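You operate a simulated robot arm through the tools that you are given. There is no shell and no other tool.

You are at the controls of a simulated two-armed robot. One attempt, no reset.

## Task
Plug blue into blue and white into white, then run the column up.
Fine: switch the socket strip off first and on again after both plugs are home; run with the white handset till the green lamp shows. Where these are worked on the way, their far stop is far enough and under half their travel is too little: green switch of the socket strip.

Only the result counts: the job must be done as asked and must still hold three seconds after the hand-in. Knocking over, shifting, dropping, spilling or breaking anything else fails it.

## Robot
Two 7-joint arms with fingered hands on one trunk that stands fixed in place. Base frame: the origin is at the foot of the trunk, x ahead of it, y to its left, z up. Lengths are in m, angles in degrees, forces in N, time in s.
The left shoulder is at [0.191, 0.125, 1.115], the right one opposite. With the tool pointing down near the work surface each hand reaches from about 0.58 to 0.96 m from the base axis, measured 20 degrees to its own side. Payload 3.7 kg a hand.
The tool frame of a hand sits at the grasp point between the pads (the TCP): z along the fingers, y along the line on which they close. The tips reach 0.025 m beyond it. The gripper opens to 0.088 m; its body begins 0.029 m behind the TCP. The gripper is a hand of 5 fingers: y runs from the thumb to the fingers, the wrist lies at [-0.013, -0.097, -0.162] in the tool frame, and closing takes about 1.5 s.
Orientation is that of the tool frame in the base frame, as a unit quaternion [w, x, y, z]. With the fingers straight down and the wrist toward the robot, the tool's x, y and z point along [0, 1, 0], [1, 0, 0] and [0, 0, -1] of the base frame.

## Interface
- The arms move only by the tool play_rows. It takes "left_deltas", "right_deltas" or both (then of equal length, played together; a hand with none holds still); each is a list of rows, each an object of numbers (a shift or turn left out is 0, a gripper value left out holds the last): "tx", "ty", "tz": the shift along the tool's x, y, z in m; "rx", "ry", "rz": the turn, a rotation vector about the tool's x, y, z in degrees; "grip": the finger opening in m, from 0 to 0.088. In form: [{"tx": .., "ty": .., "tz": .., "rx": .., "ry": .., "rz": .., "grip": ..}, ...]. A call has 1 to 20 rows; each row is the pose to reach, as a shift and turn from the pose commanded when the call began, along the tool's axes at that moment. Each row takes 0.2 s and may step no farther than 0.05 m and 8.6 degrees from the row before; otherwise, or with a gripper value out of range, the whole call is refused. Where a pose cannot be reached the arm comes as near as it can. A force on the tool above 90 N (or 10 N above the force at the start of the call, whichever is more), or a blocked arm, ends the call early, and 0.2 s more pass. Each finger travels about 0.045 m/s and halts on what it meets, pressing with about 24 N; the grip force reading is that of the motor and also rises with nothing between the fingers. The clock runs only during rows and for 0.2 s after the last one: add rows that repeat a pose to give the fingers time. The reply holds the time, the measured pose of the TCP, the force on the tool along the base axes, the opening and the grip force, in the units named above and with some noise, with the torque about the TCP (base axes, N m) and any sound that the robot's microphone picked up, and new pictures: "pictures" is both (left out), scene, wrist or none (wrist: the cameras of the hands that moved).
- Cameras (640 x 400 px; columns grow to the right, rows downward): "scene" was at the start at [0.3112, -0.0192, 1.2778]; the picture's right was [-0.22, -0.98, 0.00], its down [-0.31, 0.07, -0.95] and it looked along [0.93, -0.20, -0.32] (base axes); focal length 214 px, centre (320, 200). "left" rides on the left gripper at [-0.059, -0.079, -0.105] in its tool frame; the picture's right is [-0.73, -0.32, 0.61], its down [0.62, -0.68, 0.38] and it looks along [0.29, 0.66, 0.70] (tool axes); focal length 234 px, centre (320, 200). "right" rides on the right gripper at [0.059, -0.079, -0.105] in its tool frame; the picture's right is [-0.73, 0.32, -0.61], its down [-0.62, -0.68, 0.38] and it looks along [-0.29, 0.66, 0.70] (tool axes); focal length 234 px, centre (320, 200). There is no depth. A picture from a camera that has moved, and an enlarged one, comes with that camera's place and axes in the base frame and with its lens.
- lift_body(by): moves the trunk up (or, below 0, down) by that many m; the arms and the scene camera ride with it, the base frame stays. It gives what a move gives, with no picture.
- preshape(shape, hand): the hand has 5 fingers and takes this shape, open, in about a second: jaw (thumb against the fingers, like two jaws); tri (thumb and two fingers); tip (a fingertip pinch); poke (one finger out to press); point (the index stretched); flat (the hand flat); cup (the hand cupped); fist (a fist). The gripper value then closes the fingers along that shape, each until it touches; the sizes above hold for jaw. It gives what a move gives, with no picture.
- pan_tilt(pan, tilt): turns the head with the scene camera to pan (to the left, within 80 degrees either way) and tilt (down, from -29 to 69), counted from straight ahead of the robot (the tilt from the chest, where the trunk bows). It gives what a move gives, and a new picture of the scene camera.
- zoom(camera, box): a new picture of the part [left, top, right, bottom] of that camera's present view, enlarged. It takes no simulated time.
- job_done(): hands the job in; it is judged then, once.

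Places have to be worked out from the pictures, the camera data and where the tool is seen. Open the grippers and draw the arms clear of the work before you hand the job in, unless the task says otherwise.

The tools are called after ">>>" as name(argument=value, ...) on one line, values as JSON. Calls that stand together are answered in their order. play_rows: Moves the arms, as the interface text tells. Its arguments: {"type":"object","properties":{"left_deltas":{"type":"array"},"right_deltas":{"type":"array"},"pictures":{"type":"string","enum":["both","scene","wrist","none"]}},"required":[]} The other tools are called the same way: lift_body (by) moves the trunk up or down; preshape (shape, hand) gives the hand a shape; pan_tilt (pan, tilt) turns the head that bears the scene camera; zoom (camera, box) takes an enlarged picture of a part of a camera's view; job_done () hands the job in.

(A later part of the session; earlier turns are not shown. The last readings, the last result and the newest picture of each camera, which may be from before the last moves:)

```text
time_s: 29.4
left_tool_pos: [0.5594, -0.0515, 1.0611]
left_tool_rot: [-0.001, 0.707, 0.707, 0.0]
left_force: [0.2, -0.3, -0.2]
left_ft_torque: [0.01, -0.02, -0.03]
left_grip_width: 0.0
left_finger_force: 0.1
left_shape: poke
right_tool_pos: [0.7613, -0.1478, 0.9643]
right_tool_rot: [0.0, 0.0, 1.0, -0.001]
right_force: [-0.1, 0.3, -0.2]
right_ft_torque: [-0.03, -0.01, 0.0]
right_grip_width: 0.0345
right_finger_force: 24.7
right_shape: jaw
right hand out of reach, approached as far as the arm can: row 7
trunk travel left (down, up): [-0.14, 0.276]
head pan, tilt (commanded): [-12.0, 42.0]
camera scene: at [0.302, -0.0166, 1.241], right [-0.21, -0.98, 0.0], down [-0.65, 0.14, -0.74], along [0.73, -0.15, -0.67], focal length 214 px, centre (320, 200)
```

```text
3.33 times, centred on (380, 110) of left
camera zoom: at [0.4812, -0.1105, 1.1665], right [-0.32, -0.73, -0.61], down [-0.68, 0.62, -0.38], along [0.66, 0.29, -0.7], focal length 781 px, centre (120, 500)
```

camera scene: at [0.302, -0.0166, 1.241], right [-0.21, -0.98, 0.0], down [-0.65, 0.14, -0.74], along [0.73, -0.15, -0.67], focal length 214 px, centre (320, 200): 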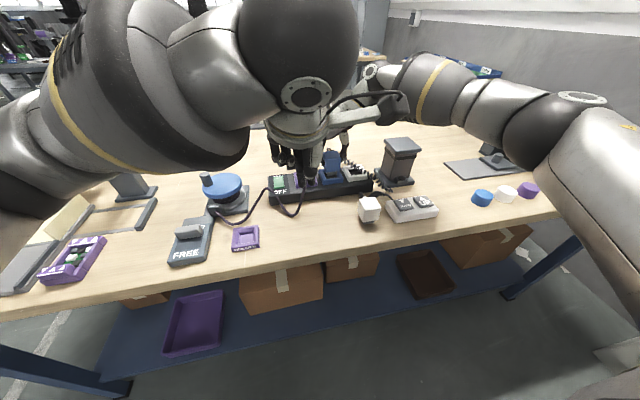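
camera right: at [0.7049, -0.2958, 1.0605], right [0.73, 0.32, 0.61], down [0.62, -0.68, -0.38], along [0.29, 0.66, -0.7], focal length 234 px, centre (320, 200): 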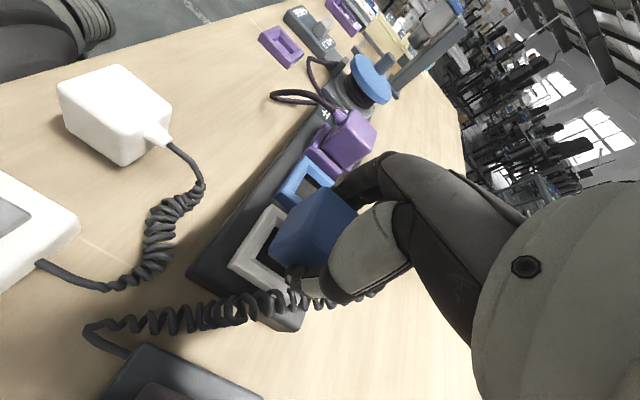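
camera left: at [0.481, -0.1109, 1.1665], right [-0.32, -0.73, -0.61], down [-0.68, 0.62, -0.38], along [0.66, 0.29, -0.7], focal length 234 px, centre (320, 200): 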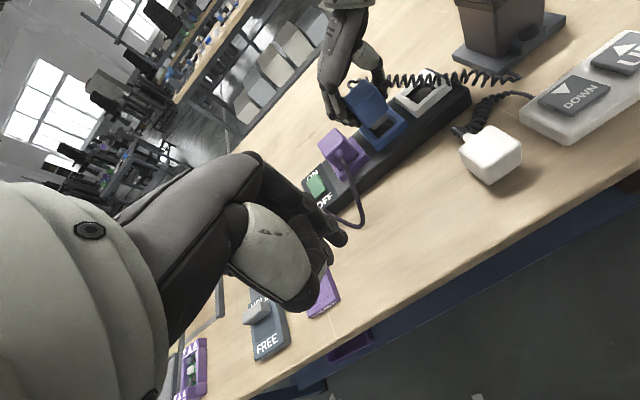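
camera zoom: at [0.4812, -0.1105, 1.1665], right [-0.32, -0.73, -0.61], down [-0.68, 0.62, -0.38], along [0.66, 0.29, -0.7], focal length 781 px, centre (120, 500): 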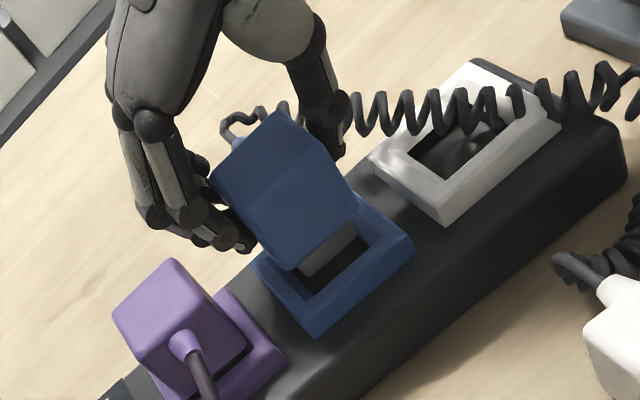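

The pins are aligned with the blue opening and the fingers stay above/away from the purple plug. I lower slowly to home.

>>> play_rows(right_deltas=[{"tz": 0.003}, {"tz": 0.006}, {"tz": 0.009}, {"tz": 0.012}, {"tz": 0.014}, {"tz": 0.016}, {"tz": 0.016}], pictures="scene")

>>> zoom(camera="scene", box=[300, 115, 380, 205])

>>> zoom(camera="left", box=[310, 50, 450, 170])

```text
time_s: 31.0
left_tool_pos: [0.5586, -0.0518, 1.0596]
left_tool_rot: [0.0, 0.707, 0.707, 0.001]
left_force: [-0.3, 0.0, 0.3]
left_ft_torque: [-0.03, -0.01, -0.01]
left_grip_width: 0.0
left_finger_force: 0.1
left_shape: poke
right_tool_pos: [0.7623, -0.1472, 0.9484]
right_tool_rot: [0.0, 0.002, 1.0, 0.001]
right_force: [1.0, 2.4, -0.2]
right_ft_torque: [0.07, 0.01, 0.01]
right_grip_width: 0.0348
right_finger_force: 24.3
right_shape: jaw
trunk travel left (down, up): [-0.14, 0.276]
head pan, tilt (commanded): [-12.0, 42.0]
camera scene: at [0.3017, -0.0164, 1.241], right [-0.21, -0.98, 0.0], down [-0.65, 0.14, -0.74], along [0.73, -0.15, -0.67], focal length 214 px, centre (320, 200)
```

scene: 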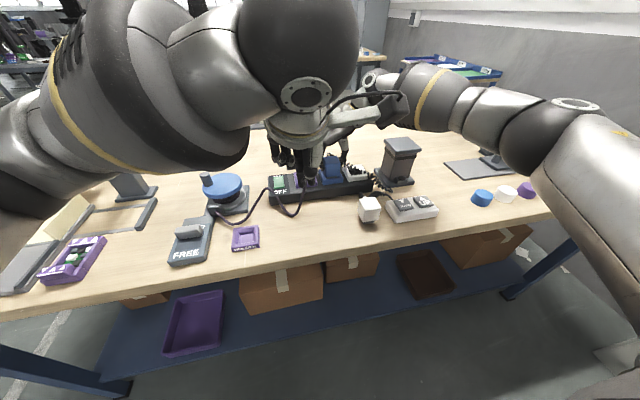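

```text
4.44 times, centred on (340, 160) of scene
camera zoom: at [0.3017, -0.0164, 1.241], right [-0.21, -0.98, 0.0], down [-0.65, 0.14, -0.74], along [0.73, -0.15, -0.67], focal length 953 px, centre (231, 378)
```

zoom: 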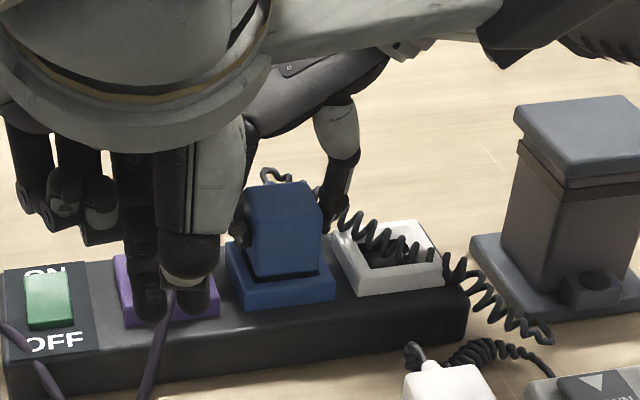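

```text
3.33 times, centred on (380, 110) of left
camera zoom: at [0.481, -0.1104, 1.1666], right [-0.32, -0.73, -0.61], down [-0.68, 0.62, -0.38], along [0.66, 0.29, -0.7], focal length 781 px, centre (120, 500)
```

zoom: 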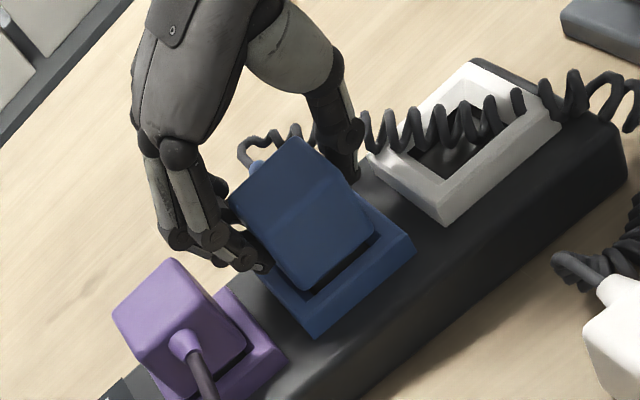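

It's nearly home (z=0.9484, slight +y side force of 2.4 N). I shift 1 mm along +y and press a few mm more to make sure it seats.

>>> play_rows(right_deltas=[{"ty": 0.001, "tz": 0.001}, {"ty": 0.001, "tz": 0.002}, {"ty": 0.001, "tz": 0.004}, {"ty": 0.001, "tz": 0.005}, {"ty": 0.001, "tz": 0.005}], pictures="none")

>>> zoom(camera="scene", box=[310, 135, 370, 195])

>>> zoom(camera="left", box=[330, 70, 430, 170])

```text
time_s: 32.2
left_tool_pos: [0.5577, -0.0517, 1.0605]
left_tool_rot: [0.001, 0.707, 0.708, 0.0]
left_force: [-0.9, 0.0, 0.1]
left_ft_torque: [-0.03, 0.03, -0.01]
left_grip_width: 0.0003
left_finger_force: 0.0
left_shape: poke
right_tool_pos: [0.7618, -0.1455, 0.9466]
right_tool_rot: [0.003, 0.001, 1.0, 0.001]
right_force: [4.0, -3.2, 17.5]
right_ft_torque: [-0.02, -0.08, -0.04]
right_grip_width: 0.0352
right_finger_force: 23.8
right_shape: jaw
trunk travel left (down, up): [-0.14, 0.276]
head pan, tilt (commanded): [-12.0, 42.0]
```

```text
6.67 times, centred on (340, 165) of scene
camera zoom: at [0.3001, -0.0166, 1.2417], right [-0.21, -0.98, 0.0], down [-0.65, 0.14, -0.74], along [0.73, -0.15, -0.67], focal length 1430 px, centre (187, 433)
```

zoom: 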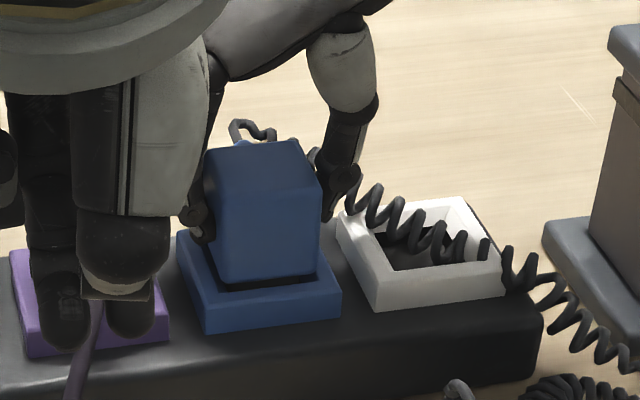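

```text
4.00 times, centred on (380, 120) of left
camera zoom: at [0.4795, -0.1106, 1.1678], right [-0.32, -0.73, -0.61], down [-0.68, 0.62, -0.38], along [0.66, 0.29, -0.69], focal length 937 px, centre (80, 520)
```

zoom: 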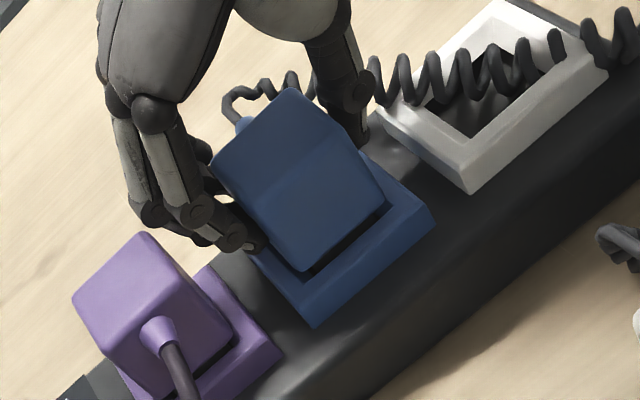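

Seated on its stop (17.5 N up-force at z=0.9466). I relax the push and open the hand just a little (0.044) so the fingers stay off the purple plug.

>>> play_rows(right_deltas=[{"ty": -0.0006, "tz": -0.003}, {"ty": -0.0006, "tz": -0.004}, {"ty": -0.0006, "tz": -0.004, "grip": 0.038}, {"ty": -0.0006, "tz": -0.004, "grip": 0.041}, {"ty": -0.0006, "tz": -0.004, "grip": 0.044}, {"ty": -0.0006, "tz": -0.004, "grip": 0.044}, {"ty": -0.0006, "tz": -0.004, "grip": 0.044}], pictures="none")

>>> zoom(camera="scene", box=[310, 135, 370, 195])

>>> zoom(camera="left", box=[330, 70, 430, 170])

```text
time_s: 33.8
left_tool_pos: [0.5582, -0.0509, 1.0599]
left_tool_rot: [0.0, 0.707, 0.707, 0.0]
left_force: [0.4, -0.2, 0.2]
left_ft_torque: [0.01, -0.03, 0.0]
left_grip_width: 0.0001
left_finger_force: 0.1
left_shape: poke
right_tool_pos: [0.761, -0.1467, 0.9461]
right_tool_rot: [0.0, 0.0, 1.0, 0.0]
right_force: [-0.8, 0.7, -0.3]
right_ft_torque: [0.0, -0.03, -0.01]
right_grip_width: 0.0435
right_finger_force: 0.1
right_shape: jaw
trunk travel left (down, up): [-0.14, 0.276]
head pan, tilt (commanded): [-12.0, 42.0]
```

```text
6.67 times, centred on (340, 165) of scene
camera zoom: at [0.3017, -0.0165, 1.241], right [-0.21, -0.98, 0.0], down [-0.65, 0.14, -0.74], along [0.73, -0.15, -0.67], focal length 1430 px, centre (187, 433)
```

zoom: 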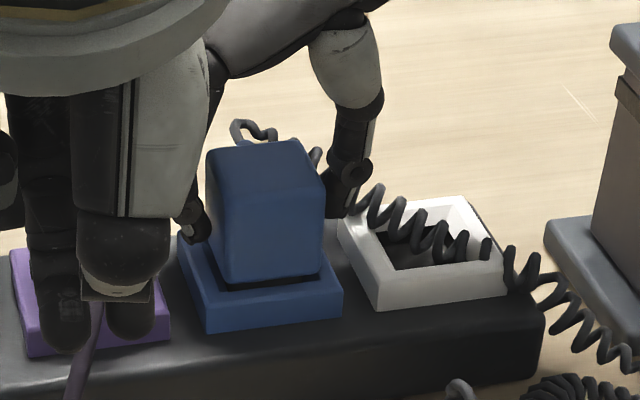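

```text
4.00 times, centred on (380, 120) of left
camera zoom: at [0.481, -0.1105, 1.1666], right [-0.32, -0.73, -0.61], down [-0.68, 0.62, -0.38], along [0.66, 0.29, -0.7], focal length 937 px, centre (80, 520)
```

zoom: 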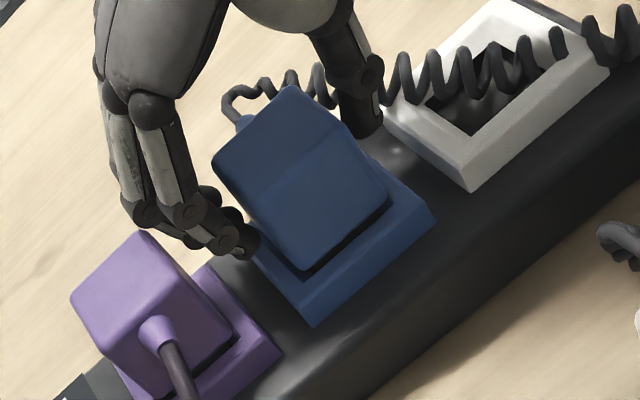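

Both sides are free. I raise the right hand straight up, clear of the plug.

>>> play_rows(right_deltas=[{"tz": -0.01}, {"tz": -0.03}, {"tz": -0.06}, {"tz": -0.09}, {"tz": -0.11}], pictures="both")

>>> zoom(camera="scene", box=[310, 135, 390, 215])

>>> zoom(camera="left", box=[310, 30, 530, 190])

>>> zoom(camera="right", box=[80, 130, 330, 380])

```text
time_s: 35.0
left_tool_pos: [0.5594, -0.0516, 1.0597]
left_tool_rot: [-0.001, 0.707, 0.707, 0.0]
left_force: [0.8, 0.0, 0.9]
left_ft_torque: [0.02, 0.03, -0.02]
left_grip_width: 0.0
left_finger_force: 0.0
left_shape: poke
right_tool_pos: [0.7614, -0.1618, 1.0428]
right_tool_rot: [0.001, 0.0, 1.0, 0.0]
right_force: [0.4, 0.4, 1.2]
right_ft_torque: [-0.01, 0.03, 0.04]
right_grip_width: 0.0434
right_finger_force: 0.0
right_shape: jaw
right hand out of reach, approached as far as the arm can: row 3, 4, 5
trunk travel left (down, up): [-0.14, 0.276]
head pan, tilt (commanded): [-12.0, 42.0]
camera scene: at [0.3025, -0.0167, 1.2407], right [-0.21, -0.98, 0.0], down [-0.65, 0.14, -0.74], along [0.73, -0.15, -0.67], focal length 214 px, centre (320, 200)
camera right: at [0.703, -0.2406, 1.1481], right [0.73, 0.32, 0.61], down [0.62, -0.68, -0.38], along [0.29, 0.66, -0.7], focal length 234 px, centre (320, 200)
```

scene: 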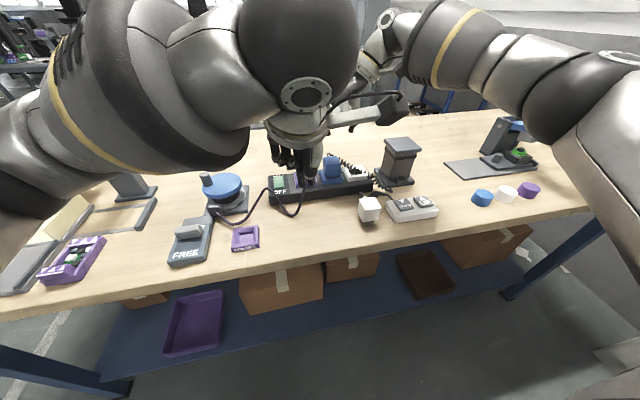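
right: 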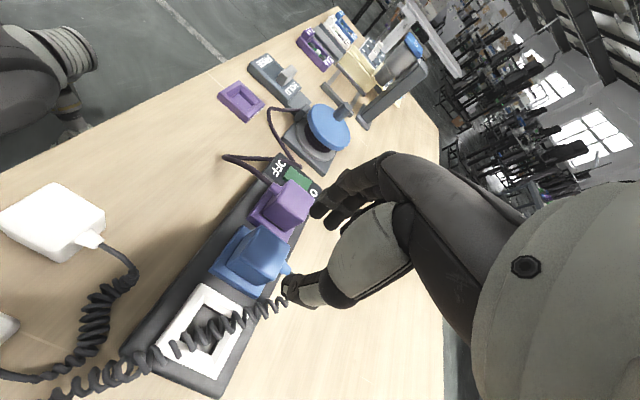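

```text
5.00 times, centred on (350, 175) of scene
camera zoom: at [0.3025, -0.0167, 1.2407], right [-0.21, -0.98, 0.0], down [-0.65, 0.14, -0.74], along [0.73, -0.15, -0.67], focal length 1072 px, centre (170, 325)
```

zoom: 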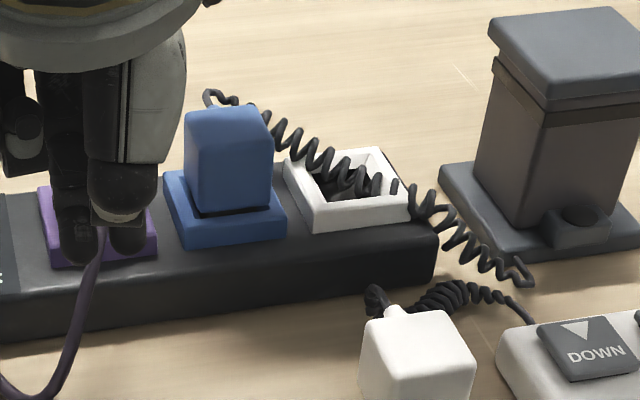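

```text
2.50 times, centred on (420, 110) of left
camera zoom: at [0.4817, -0.1107, 1.1661], right [-0.32, -0.73, -0.61], down [-0.68, 0.62, -0.38], along [0.66, 0.29, -0.7], focal length 585 px, centre (70, 425)
```

zoom: 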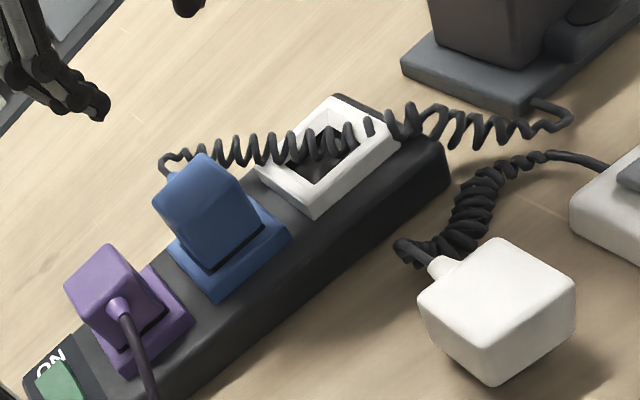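

```text
1.60 times, centred on (205, 255) of right
camera zoom: at [0.703, -0.2406, 1.1481], right [0.73, 0.32, 0.61], down [0.62, -0.68, -0.38], along [0.29, 0.66, -0.7], focal length 375 px, centre (504, 112)
```

zoom: 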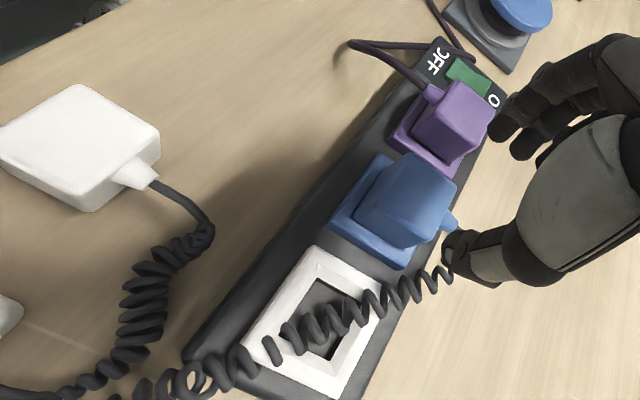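

The blue plug sits home in the blue socket and the coil cord passes through the frame visually (no collision effect). Now I zoom on the white plug for its exact pose.

>>> zoom(camera="left", box=[440, 100, 540, 190])

>>> zoom(camera="scene", box=[345, 185, 395, 230])

>>> zoom(camera="right", box=[0, 160, 140, 280])

```text
4.44 times, centred on (490, 145) of left
camera zoom: at [0.4817, -0.1107, 1.1661], right [-0.32, -0.73, -0.61], down [-0.68, 0.62, -0.38], along [0.66, 0.29, -0.7], focal length 1041 px, centre (-436, 444)
```

zoom: 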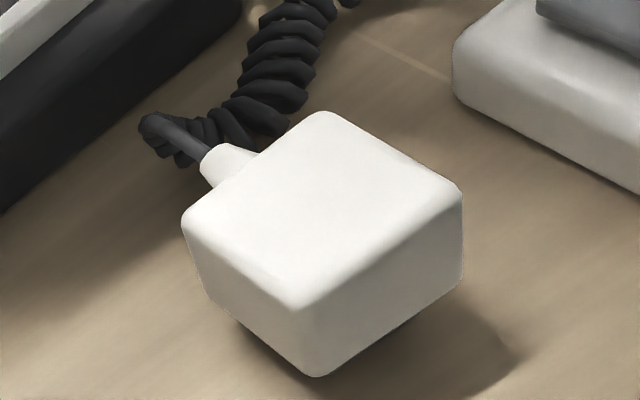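

```text
8.89 times, centred on (370, 208) of scene
camera zoom: at [0.3025, -0.0167, 1.2407], right [-0.21, -0.98, 0.0], down [-0.65, 0.14, -0.74], along [0.73, -0.15, -0.67], focal length 1906 px, centre (-124, 133)
```

zoom: 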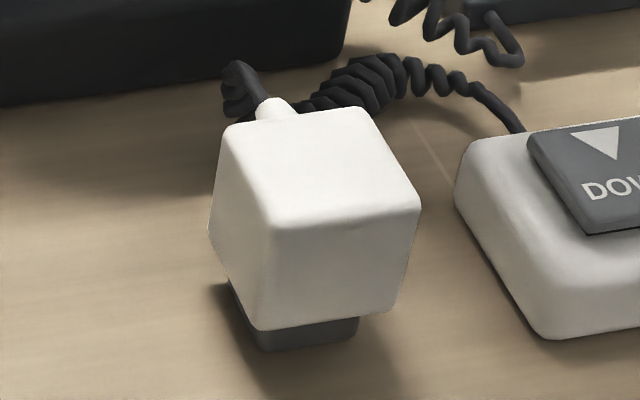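

```text
3.33 times, centred on (70, 220) of right
camera zoom: at [0.703, -0.2406, 1.1481], right [0.73, 0.32, 0.61], down [0.62, -0.68, -0.38], along [0.29, 0.66, -0.7], focal length 781 px, centre (1153, 133)
```

zoom: 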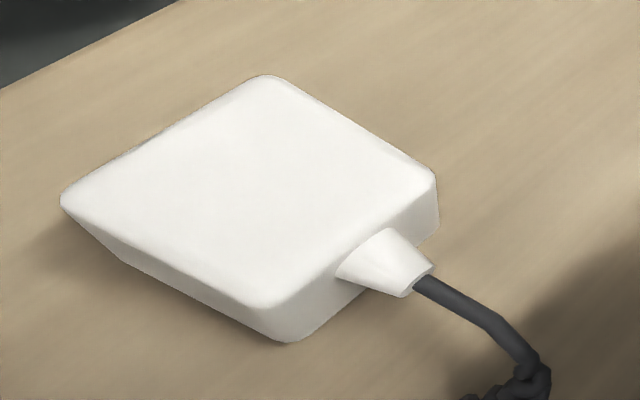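

White plug: centre ≈(0.6235,-0.200), top z≈0.912, yaw ≈-2.5°. I measure the seated blue plug the same way so that biases cancel.

>>> zoom(camera="left", box=[350, 70, 430, 150])

>>> zoom(camera="scene", box=[315, 145, 375, 200])

>>> zoom(camera="right", box=[140, 200, 300, 390])

```text
5.00 times, centred on (390, 110) of left
camera zoom: at [0.4817, -0.1107, 1.1661], right [-0.32, -0.73, -0.61], down [-0.68, 0.62, -0.38], along [0.66, 0.29, -0.7], focal length 1171 px, centre (-30, 650)
```

zoom: 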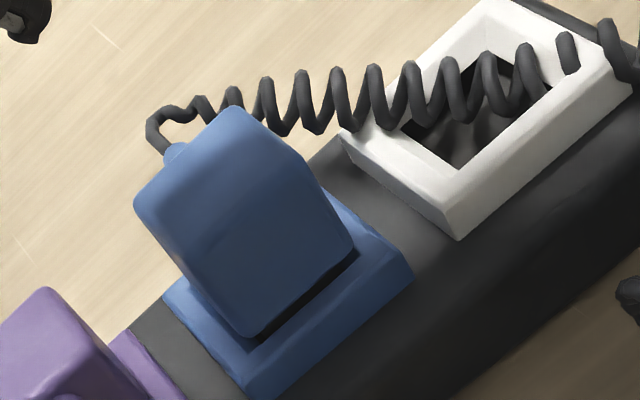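

```text
7.27 times, centred on (345, 172) of scene
camera zoom: at [0.3025, -0.0167, 1.2407], right [-0.21, -0.98, 0.0], down [-0.65, 0.14, -0.74], along [0.73, -0.15, -0.67], focal length 1560 px, centre (138, 400)
```

zoom: 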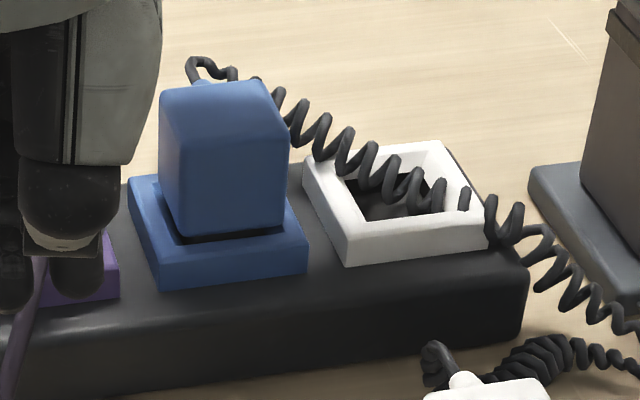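

```text
2.11 times, centred on (220, 295) of right
camera zoom: at [0.703, -0.2406, 1.1481], right [0.73, 0.32, 0.61], down [0.62, -0.68, -0.38], along [0.29, 0.66, -0.7], focal length 493 px, centre (530, 0)
```

zoom: 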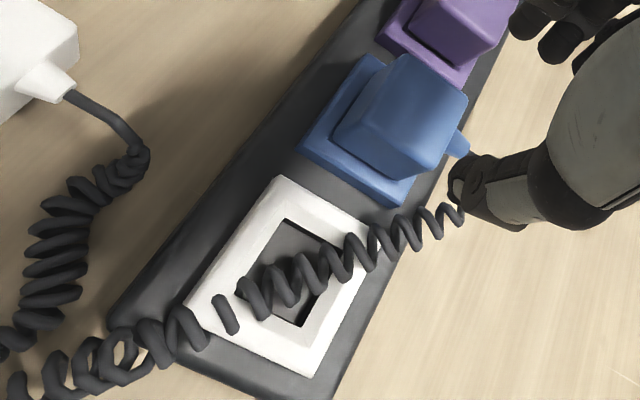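

The seated blue plug measures centre ≈(0.7615,-0.144) with the hand's TCP having been at (0.762,-0.1467), so I'll grip the white plug with the same relative offset. I retract the left hand and move the right hand above the white plug.

>>> play_rows(left_deltas=[{"tx": 0.03, "ty": 0.0, "tz": -0.01}, {"tx": 0.07, "ty": 0.0, "tz": -0.02}, {"tx": 0.11, "ty": 0.0, "tz": -0.03}, {"tx": 0.15, "ty": 0.0, "tz": -0.04}, {"tx": 0.19, "ty": 0.01, "tz": -0.05}, {"tx": 0.22, "ty": 0.02, "tz": -0.05}, {"tx": 0.25, "ty": 0.02, "tz": -0.05}, {"tx": 0.25, "ty": 0.02, "tz": -0.05}], right_deltas=[{"tx": 0.01, "ty": -0.005, "tz": 0.0}, {"tx": 0.03, "ty": -0.012, "tz": 0.0, "rz": 1}, {"tx": 0.055, "ty": -0.02, "tz": 0.005, "rz": 2}, {"tx": 0.08, "ty": -0.03, "tz": 0.01, "rz": 2}, {"tx": 0.105, "ty": -0.042, "tz": 0.015, "rz": 2}, {"tx": 0.125, "ty": -0.05, "tz": 0.02, "rz": 2}, {"tx": 0.138, "ty": -0.0553, "tz": 0.026, "rz": 2, "grip": 0.058}, {"tx": 0.138, "ty": -0.0553, "tz": 0.026, "rz": 2, "grip": 0.058}], pictures="both")

>>> zoom(camera="scene", box=[320, 110, 440, 240])

>>> zoom(camera="right", box=[180, 130, 400, 350])

```text
time_s: 36.8
left_tool_pos: [0.5783, 0.1983, 1.1076]
left_tool_rot: [-0.001, 0.707, 0.707, -0.001]
left_force: [-1.0, -1.0, 0.3]
left_ft_torque: [0.01, 0.0, 0.0]
left_grip_width: 0.0002
left_finger_force: 0.0
left_shape: poke
right_tool_pos: [0.6232, -0.2162, 1.0198]
right_tool_rot: [0.001, 0.018, 1.0, 0.0]
right_force: [-0.3, 0.4, 0.2]
right_ft_torque: [-0.02, 0.01, 0.04]
right_grip_width: 0.0577
right_finger_force: 0.0
right_shape: jaw
trunk travel left (down, up): [-0.14, 0.276]
head pan, tilt (commanded): [-12.0, 42.0]
camera scene: at [0.3021, -0.0166, 1.2408], right [-0.21, -0.98, 0.0], down [-0.65, 0.14, -0.74], along [0.73, -0.15, -0.67], focal length 214 px, centre (320, 200)
camera right: at [0.5621, -0.2928, 1.1235], right [0.74, 0.3, 0.61], down [0.6, -0.7, -0.38], along [0.31, 0.65, -0.7], focal length 234 px, centre (320, 200)
camera left: at [0.4998, 0.1393, 1.2158], right [-0.32, -0.73, -0.61], down [-0.68, 0.62, -0.38], along [0.66, 0.29, -0.7], focal length 234 px, centre (320, 200)
```

scene: 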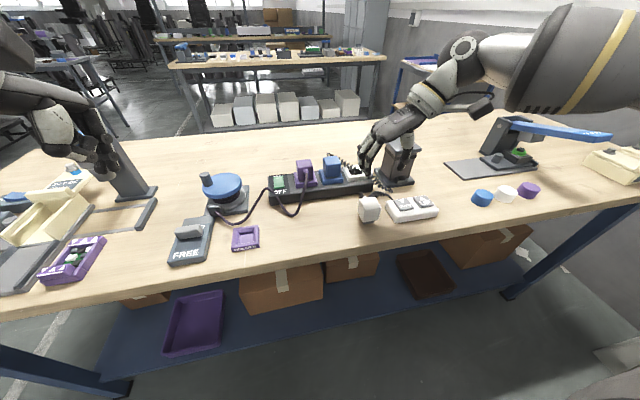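
right: 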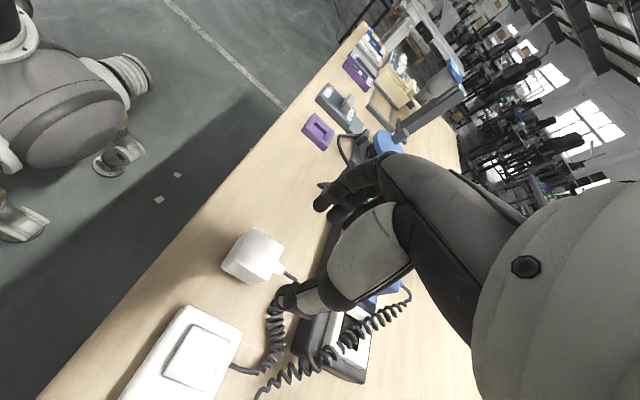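
left: 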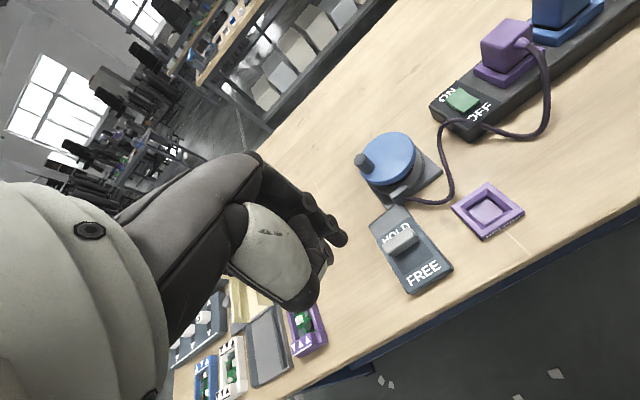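

```text
3.08 times, centred on (380, 175) of scene
camera zoom: at [0.3021, -0.0166, 1.2408], right [-0.21, -0.98, 0.0], down [-0.65, 0.14, -0.74], along [0.73, -0.15, -0.67], focal length 660 px, centre (135, 277)
```

zoom: 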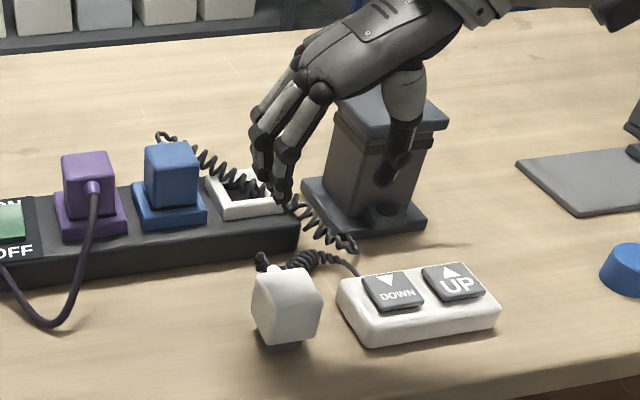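

```text
1.82 times, centred on (290, 240) of right
camera zoom: at [0.5621, -0.2928, 1.1235], right [0.74, 0.3, 0.61], down [0.6, -0.7, -0.38], along [0.31, 0.65, -0.7], focal length 426 px, centre (374, 127)
```

zoom: 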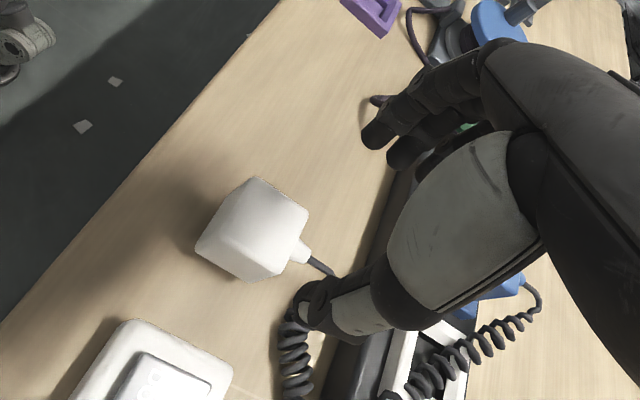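

The hand is at (0.623,-0.216,1.020). I shift +14 mm in y and lower to z≈0.955 to check the straddle over the white plug.

>>> play_rows(right_deltas=[{"ty": 0.0142, "tz": 0.0}, {"ty": 0.0142, "tz": 0.025}, {"ty": 0.0142, "tz": 0.05}, {"ty": 0.0142, "tz": 0.064}, {"ty": 0.0142, "tz": 0.064}], pictures="none")

>>> zoom(camera="scene", box=[320, 130, 440, 240])

>>> zoom(camera="right", box=[180, 130, 400, 350])

>>> zoom(camera="left", box=[520, 0, 640, 100])

```text
time_s: 38.0
left_tool_pos: [0.5778, 0.1971, 1.1102]
left_tool_rot: [0.001, 0.707, 0.707, 0.0]
left_force: [-0.6, -0.4, 0.1]
left_ft_torque: [-0.02, 0.02, -0.02]
left_grip_width: 0.0
left_finger_force: 0.1
left_shape: poke
right_tool_pos: [0.6246, -0.2011, 0.9555]
right_tool_rot: [0.0, 0.016, 1.0, 0.001]
right_force: [0.6, 0.2, -0.6]
right_ft_torque: [0.0, 0.02, 0.01]
right_grip_width: 0.0576
right_finger_force: 0.0
right_shape: jaw
trunk travel left (down, up): [-0.14, 0.276]
head pan, tilt (commanded): [-12.0, 42.0]
```

```text
3.64 times, centred on (380, 185) of scene
camera zoom: at [0.3017, -0.0165, 1.2411], right [-0.21, -0.98, 0.0], down [-0.65, 0.14, -0.74], along [0.73, -0.15, -0.67], focal length 780 px, centre (102, 254)
```

zoom: 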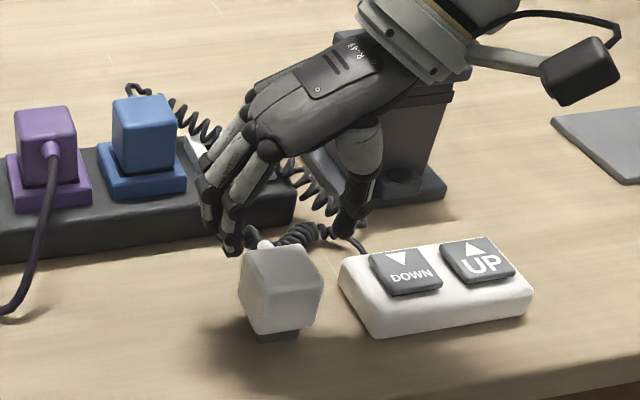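

```text
1.82 times, centred on (290, 240) of right
camera zoom: at [0.5639, -0.2771, 1.0603], right [0.74, 0.3, 0.61], down [0.6, -0.7, -0.38], along [0.31, 0.65, -0.7], focal length 426 px, centre (374, 127)
```

zoom: 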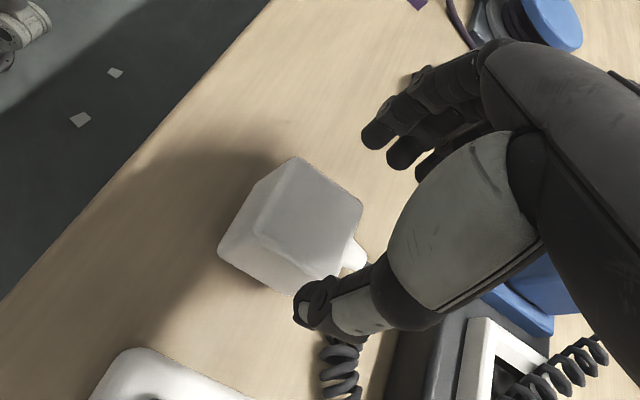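

```text
4.00 times, centred on (580, 50) of left
camera zoom: at [0.4994, 0.139, 1.2163], right [-0.32, -0.73, -0.61], down [-0.68, 0.62, -0.38], along [0.66, 0.29, -0.7], focal length 937 px, centre (-720, 800)
```

zoom: 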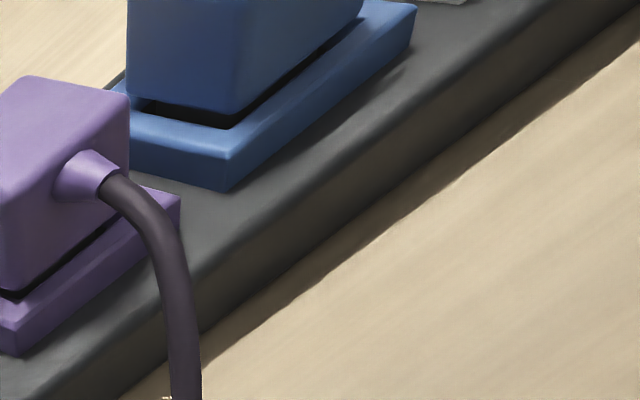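

The straddle is centred. I lower to grip height z≈0.911.

>>> play_rows(right_deltas=[{"tz": 0.015}, {"tz": 0.03}, {"tz": 0.04}, {"tz": 0.0445}, {"tz": 0.0445}], pictures="none")

>>> zoom(camera="scene", box=[330, 150, 430, 240])

>>> zoom(camera="right", box=[180, 130, 400, 350])

```text
time_s: 39.2
left_tool_pos: [0.5774, 0.1977, 1.1101]
left_tool_rot: [0.0, 0.708, 0.706, 0.001]
left_force: [-0.2, -0.3, 0.2]
left_ft_torque: [0.01, 0.02, -0.02]
left_grip_width: 0.0
left_finger_force: 0.0
left_shape: poke
right_tool_pos: [0.624, -0.2022, 0.9111]
right_tool_rot: [0.001, 0.018, 1.0, 0.0]
right_force: [-0.5, 0.4, -1.1]
right_ft_torque: [0.01, 0.0, -0.01]
right_grip_width: 0.0577
right_finger_force: 0.0
right_shape: jaw
trunk travel left (down, up): [-0.14, 0.276]
head pan, tilt (commanded): [-12.0, 42.0]
```

```text
4.44 times, centred on (380, 195) of scene
camera zoom: at [0.3018, -0.0165, 1.241], right [-0.21, -0.98, 0.0], down [-0.65, 0.14, -0.74], along [0.73, -0.15, -0.67], focal length 953 px, centre (53, 222)
```

zoom: 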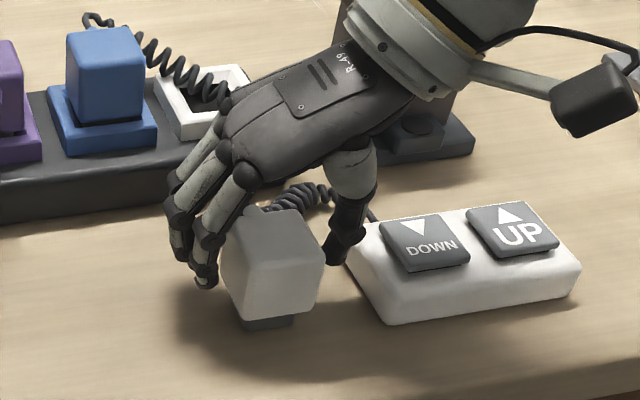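

```text
1.82 times, centred on (290, 240) of right
camera zoom: at [0.5636, -0.2782, 1.0162], right [0.74, 0.3, 0.61], down [0.6, -0.7, -0.38], along [0.31, 0.65, -0.7], focal length 426 px, centre (374, 127)
```

zoom: 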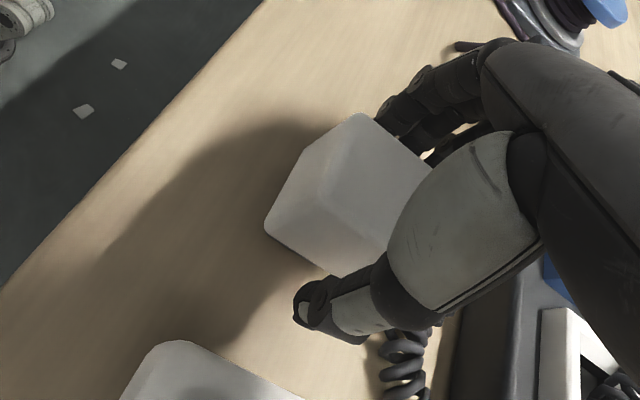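

Both sides are near the plug. To avoid tipping the free-standing plug I close in small steps and check which side will touch first.

>>> play_rows(right_deltas=[{"grip": 0.05}, {"grip": 0.044}, {"grip": 0.044}, {"grip": 0.044}], pictures="none")

>>> zoom(camera="scene", box=[355, 180, 405, 230])

>>> zoom(camera="right", box=[240, 160, 360, 300])

```text
time_s: 40.2
left_tool_pos: [0.5777, 0.1974, 1.1092]
left_tool_rot: [0.0, 0.707, 0.707, 0.001]
left_force: [-0.9, 0.5, 1.0]
left_ft_torque: [0.01, -0.03, 0.03]
left_grip_width: 0.0001
left_finger_force: 0.1
left_shape: poke
right_tool_pos: [0.6245, -0.2024, 0.9124]
right_tool_rot: [0.0, 0.018, 1.0, 0.0]
right_force: [-0.5, 0.0, -0.4]
right_ft_torque: [0.02, 0.0, -0.03]
right_grip_width: 0.0445
right_finger_force: 0.1
right_shape: jaw
trunk travel left (down, up): [-0.14, 0.276]
head pan, tilt (commanded): [-12.0, 42.0]
```

```text
8.00 times, centred on (380, 205) of scene
camera zoom: at [0.3018, -0.0165, 1.241], right [-0.21, -0.98, 0.0], down [-0.65, 0.14, -0.74], along [0.73, -0.15, -0.67], focal length 1716 px, centre (-160, 160)
```

zoom: 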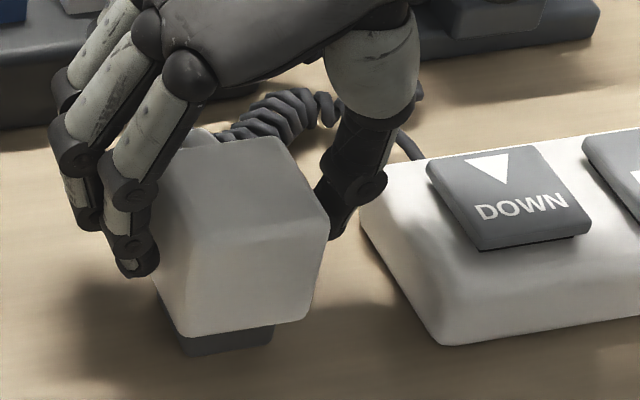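

```text
2.86 times, centred on (300, 230) of right
camera zoom: at [0.5637, -0.2781, 1.0164], right [0.74, 0.3, 0.61], down [0.6, -0.7, -0.38], along [0.31, 0.65, -0.7], focal length 669 px, centre (377, 114)
```

zoom: 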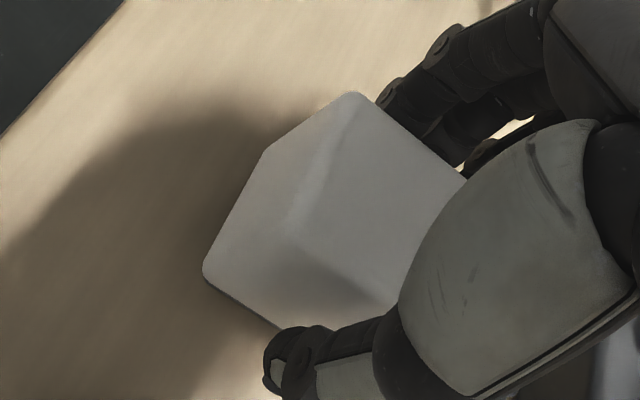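

About 5 mm slack per side remains. I shift 1.5 mm toward +y to centre on the plug and close slowly.

>>> play_rows(right_deltas=[{"ty": 0.0015, "grip": 0.043}, {"ty": 0.0015, "grip": 0.041}, {"ty": 0.0015, "grip": 0.039}, {"ty": 0.0015, "grip": 0.037}, {"ty": 0.0015, "grip": 0.035}, {"ty": 0.0015, "grip": 0.033}, {"ty": 0.0015, "grip": 0.03}, {"ty": 0.0015, "grip": 0.02}, {"ty": 0.0015, "grip": 0.02}, {"ty": 0.0015, "grip": 0.02}], pictures="none")

>>> zoom(camera="scene", box=[355, 180, 405, 230])

>>> zoom(camera="right", box=[240, 160, 360, 300])

```text
time_s: 42.4
left_tool_pos: [0.5768, 0.1982, 1.1099]
left_tool_rot: [0.0, 0.707, 0.707, 0.0]
left_force: [0.5, -0.5, 0.4]
left_ft_torque: [0.0, 0.02, 0.0]
left_grip_width: 0.0
left_finger_force: 0.1
left_shape: poke
right_tool_pos: [0.6239, -0.2, 0.9119]
right_tool_rot: [0.0, 0.017, 1.0, 0.0]
right_force: [-0.3, -1.4, 0.2]
right_ft_torque: [0.02, -0.02, -0.01]
right_grip_width: 0.035
right_finger_force: 24.0
right_shape: jaw
trunk travel left (down, up): [-0.14, 0.276]
head pan, tilt (commanded): [-12.0, 42.0]
```

```text
8.00 times, centred on (380, 205) of scene
camera zoom: at [0.3019, -0.0166, 1.241], right [-0.21, -0.98, 0.0], down [-0.65, 0.14, -0.74], along [0.73, -0.15, -0.67], focal length 1716 px, centre (-160, 160)
```

zoom: 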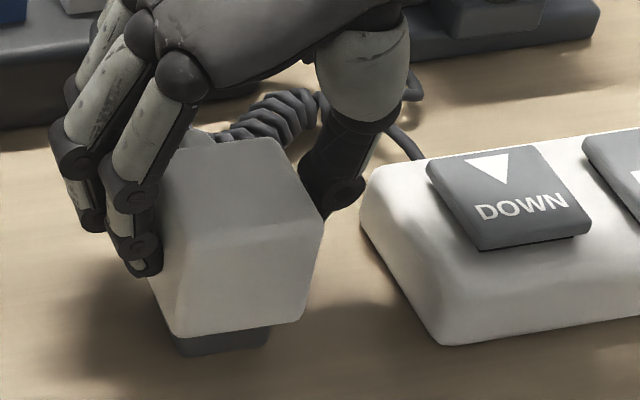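

```text
2.86 times, centred on (300, 230) of right
camera zoom: at [0.5639, -0.2764, 1.0161], right [0.74, 0.3, 0.61], down [0.6, -0.7, -0.38], along [0.31, 0.65, -0.7], focal length 669 px, centre (377, 114)
```

zoom: 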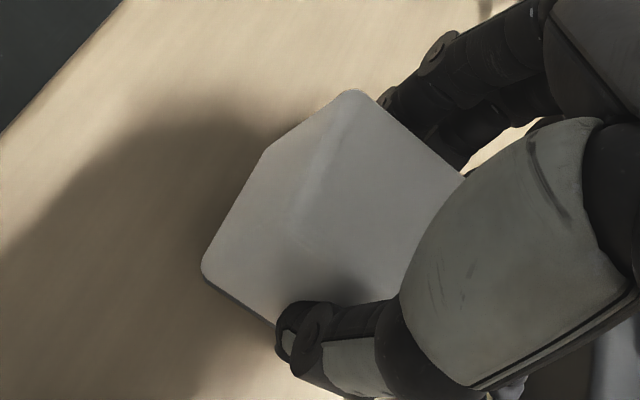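

The plug slid about 1.5 mm without tipping and is held at 24 N with the same relation to the hand as the blue one. I lift it, and squarely rotate back 2°.

>>> play_rows(right_deltas=[{"ty": 0.0, "tz": -0.005}, {"tz": -0.015}, {"tz": -0.035}, {"tz": -0.06, "rz": -1}, {"tz": -0.085, "rz": -2}, {"tz": -0.085, "rz": -2}], pictures="both")

>>> zoom(camera="scene", box=[340, 120, 420, 220])

>>> zoom(camera="right", box=[200, 130, 400, 330])

```text
time_s: 43.8
left_tool_pos: [0.5771, 0.1977, 1.1088]
left_tool_rot: [-0.001, 0.707, 0.708, -0.001]
left_force: [0.1, 1.0, -0.2]
left_ft_torque: [0.0, -0.02, 0.0]
left_grip_width: 0.0
left_finger_force: 0.0
left_shape: poke
right_tool_pos: [0.6241, -0.2006, 0.9966]
right_tool_rot: [0.001, 0.0, 1.0, 0.0]
right_force: [0.7, -0.1, -0.8]
right_ft_torque: [0.02, -0.02, -0.03]
right_grip_width: 0.0348
right_finger_force: 23.7
right_shape: jaw
trunk travel left (down, up): [-0.14, 0.276]
head pan, tilt (commanded): [-12.0, 42.0]
camera scene: at [0.3022, -0.0166, 1.2408], right [-0.21, -0.98, 0.0], down [-0.65, 0.14, -0.74], along [0.73, -0.15, -0.67], focal length 214 px, centre (320, 200)
camera right: at [0.5661, -0.2785, 1.1011], right [0.73, 0.32, 0.61], down [0.62, -0.68, -0.38], along [0.29, 0.66, -0.7], focal length 234 px, centre (320, 200)
```

scene: 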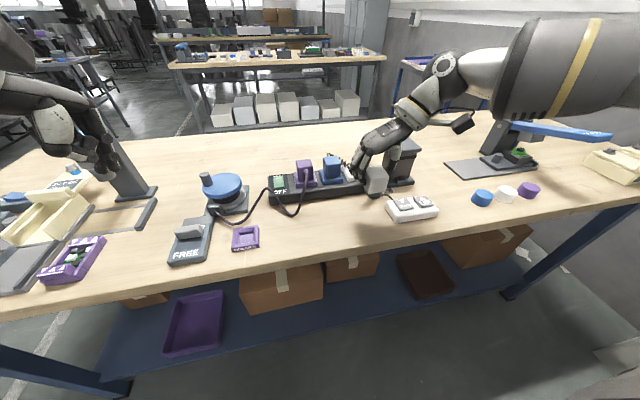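
right: 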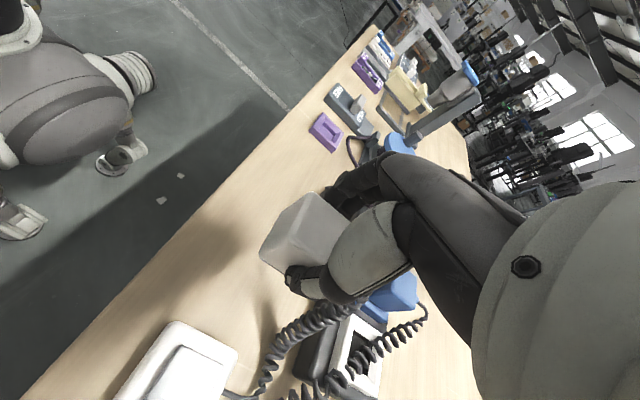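

```text
4.00 times, centred on (380, 170) of scene
camera zoom: at [0.3022, -0.0166, 1.2408], right [-0.21, -0.98, 0.0], down [-0.65, 0.14, -0.74], along [0.73, -0.15, -0.67], focal length 858 px, centre (80, 320)
```

zoom: 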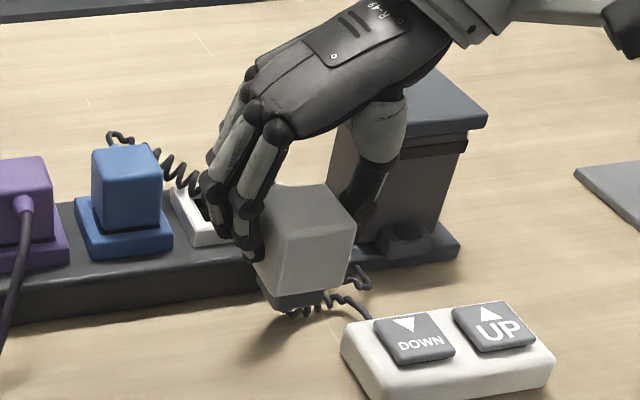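

```text
2.00 times, centred on (300, 230) of right
camera zoom: at [0.5661, -0.2785, 1.1011], right [0.73, 0.32, 0.61], down [0.62, -0.68, -0.38], along [0.29, 0.66, -0.7], focal length 468 px, centre (360, 140)
```

zoom: 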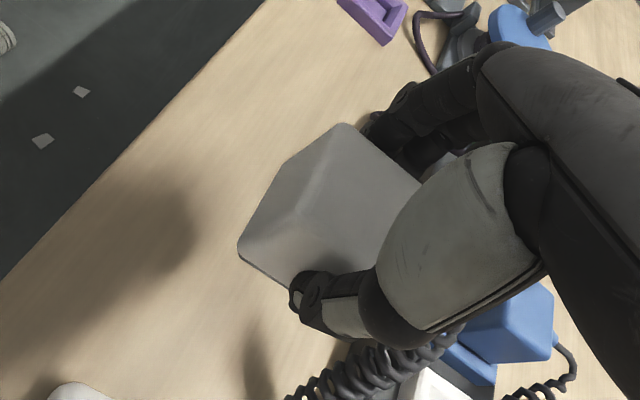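

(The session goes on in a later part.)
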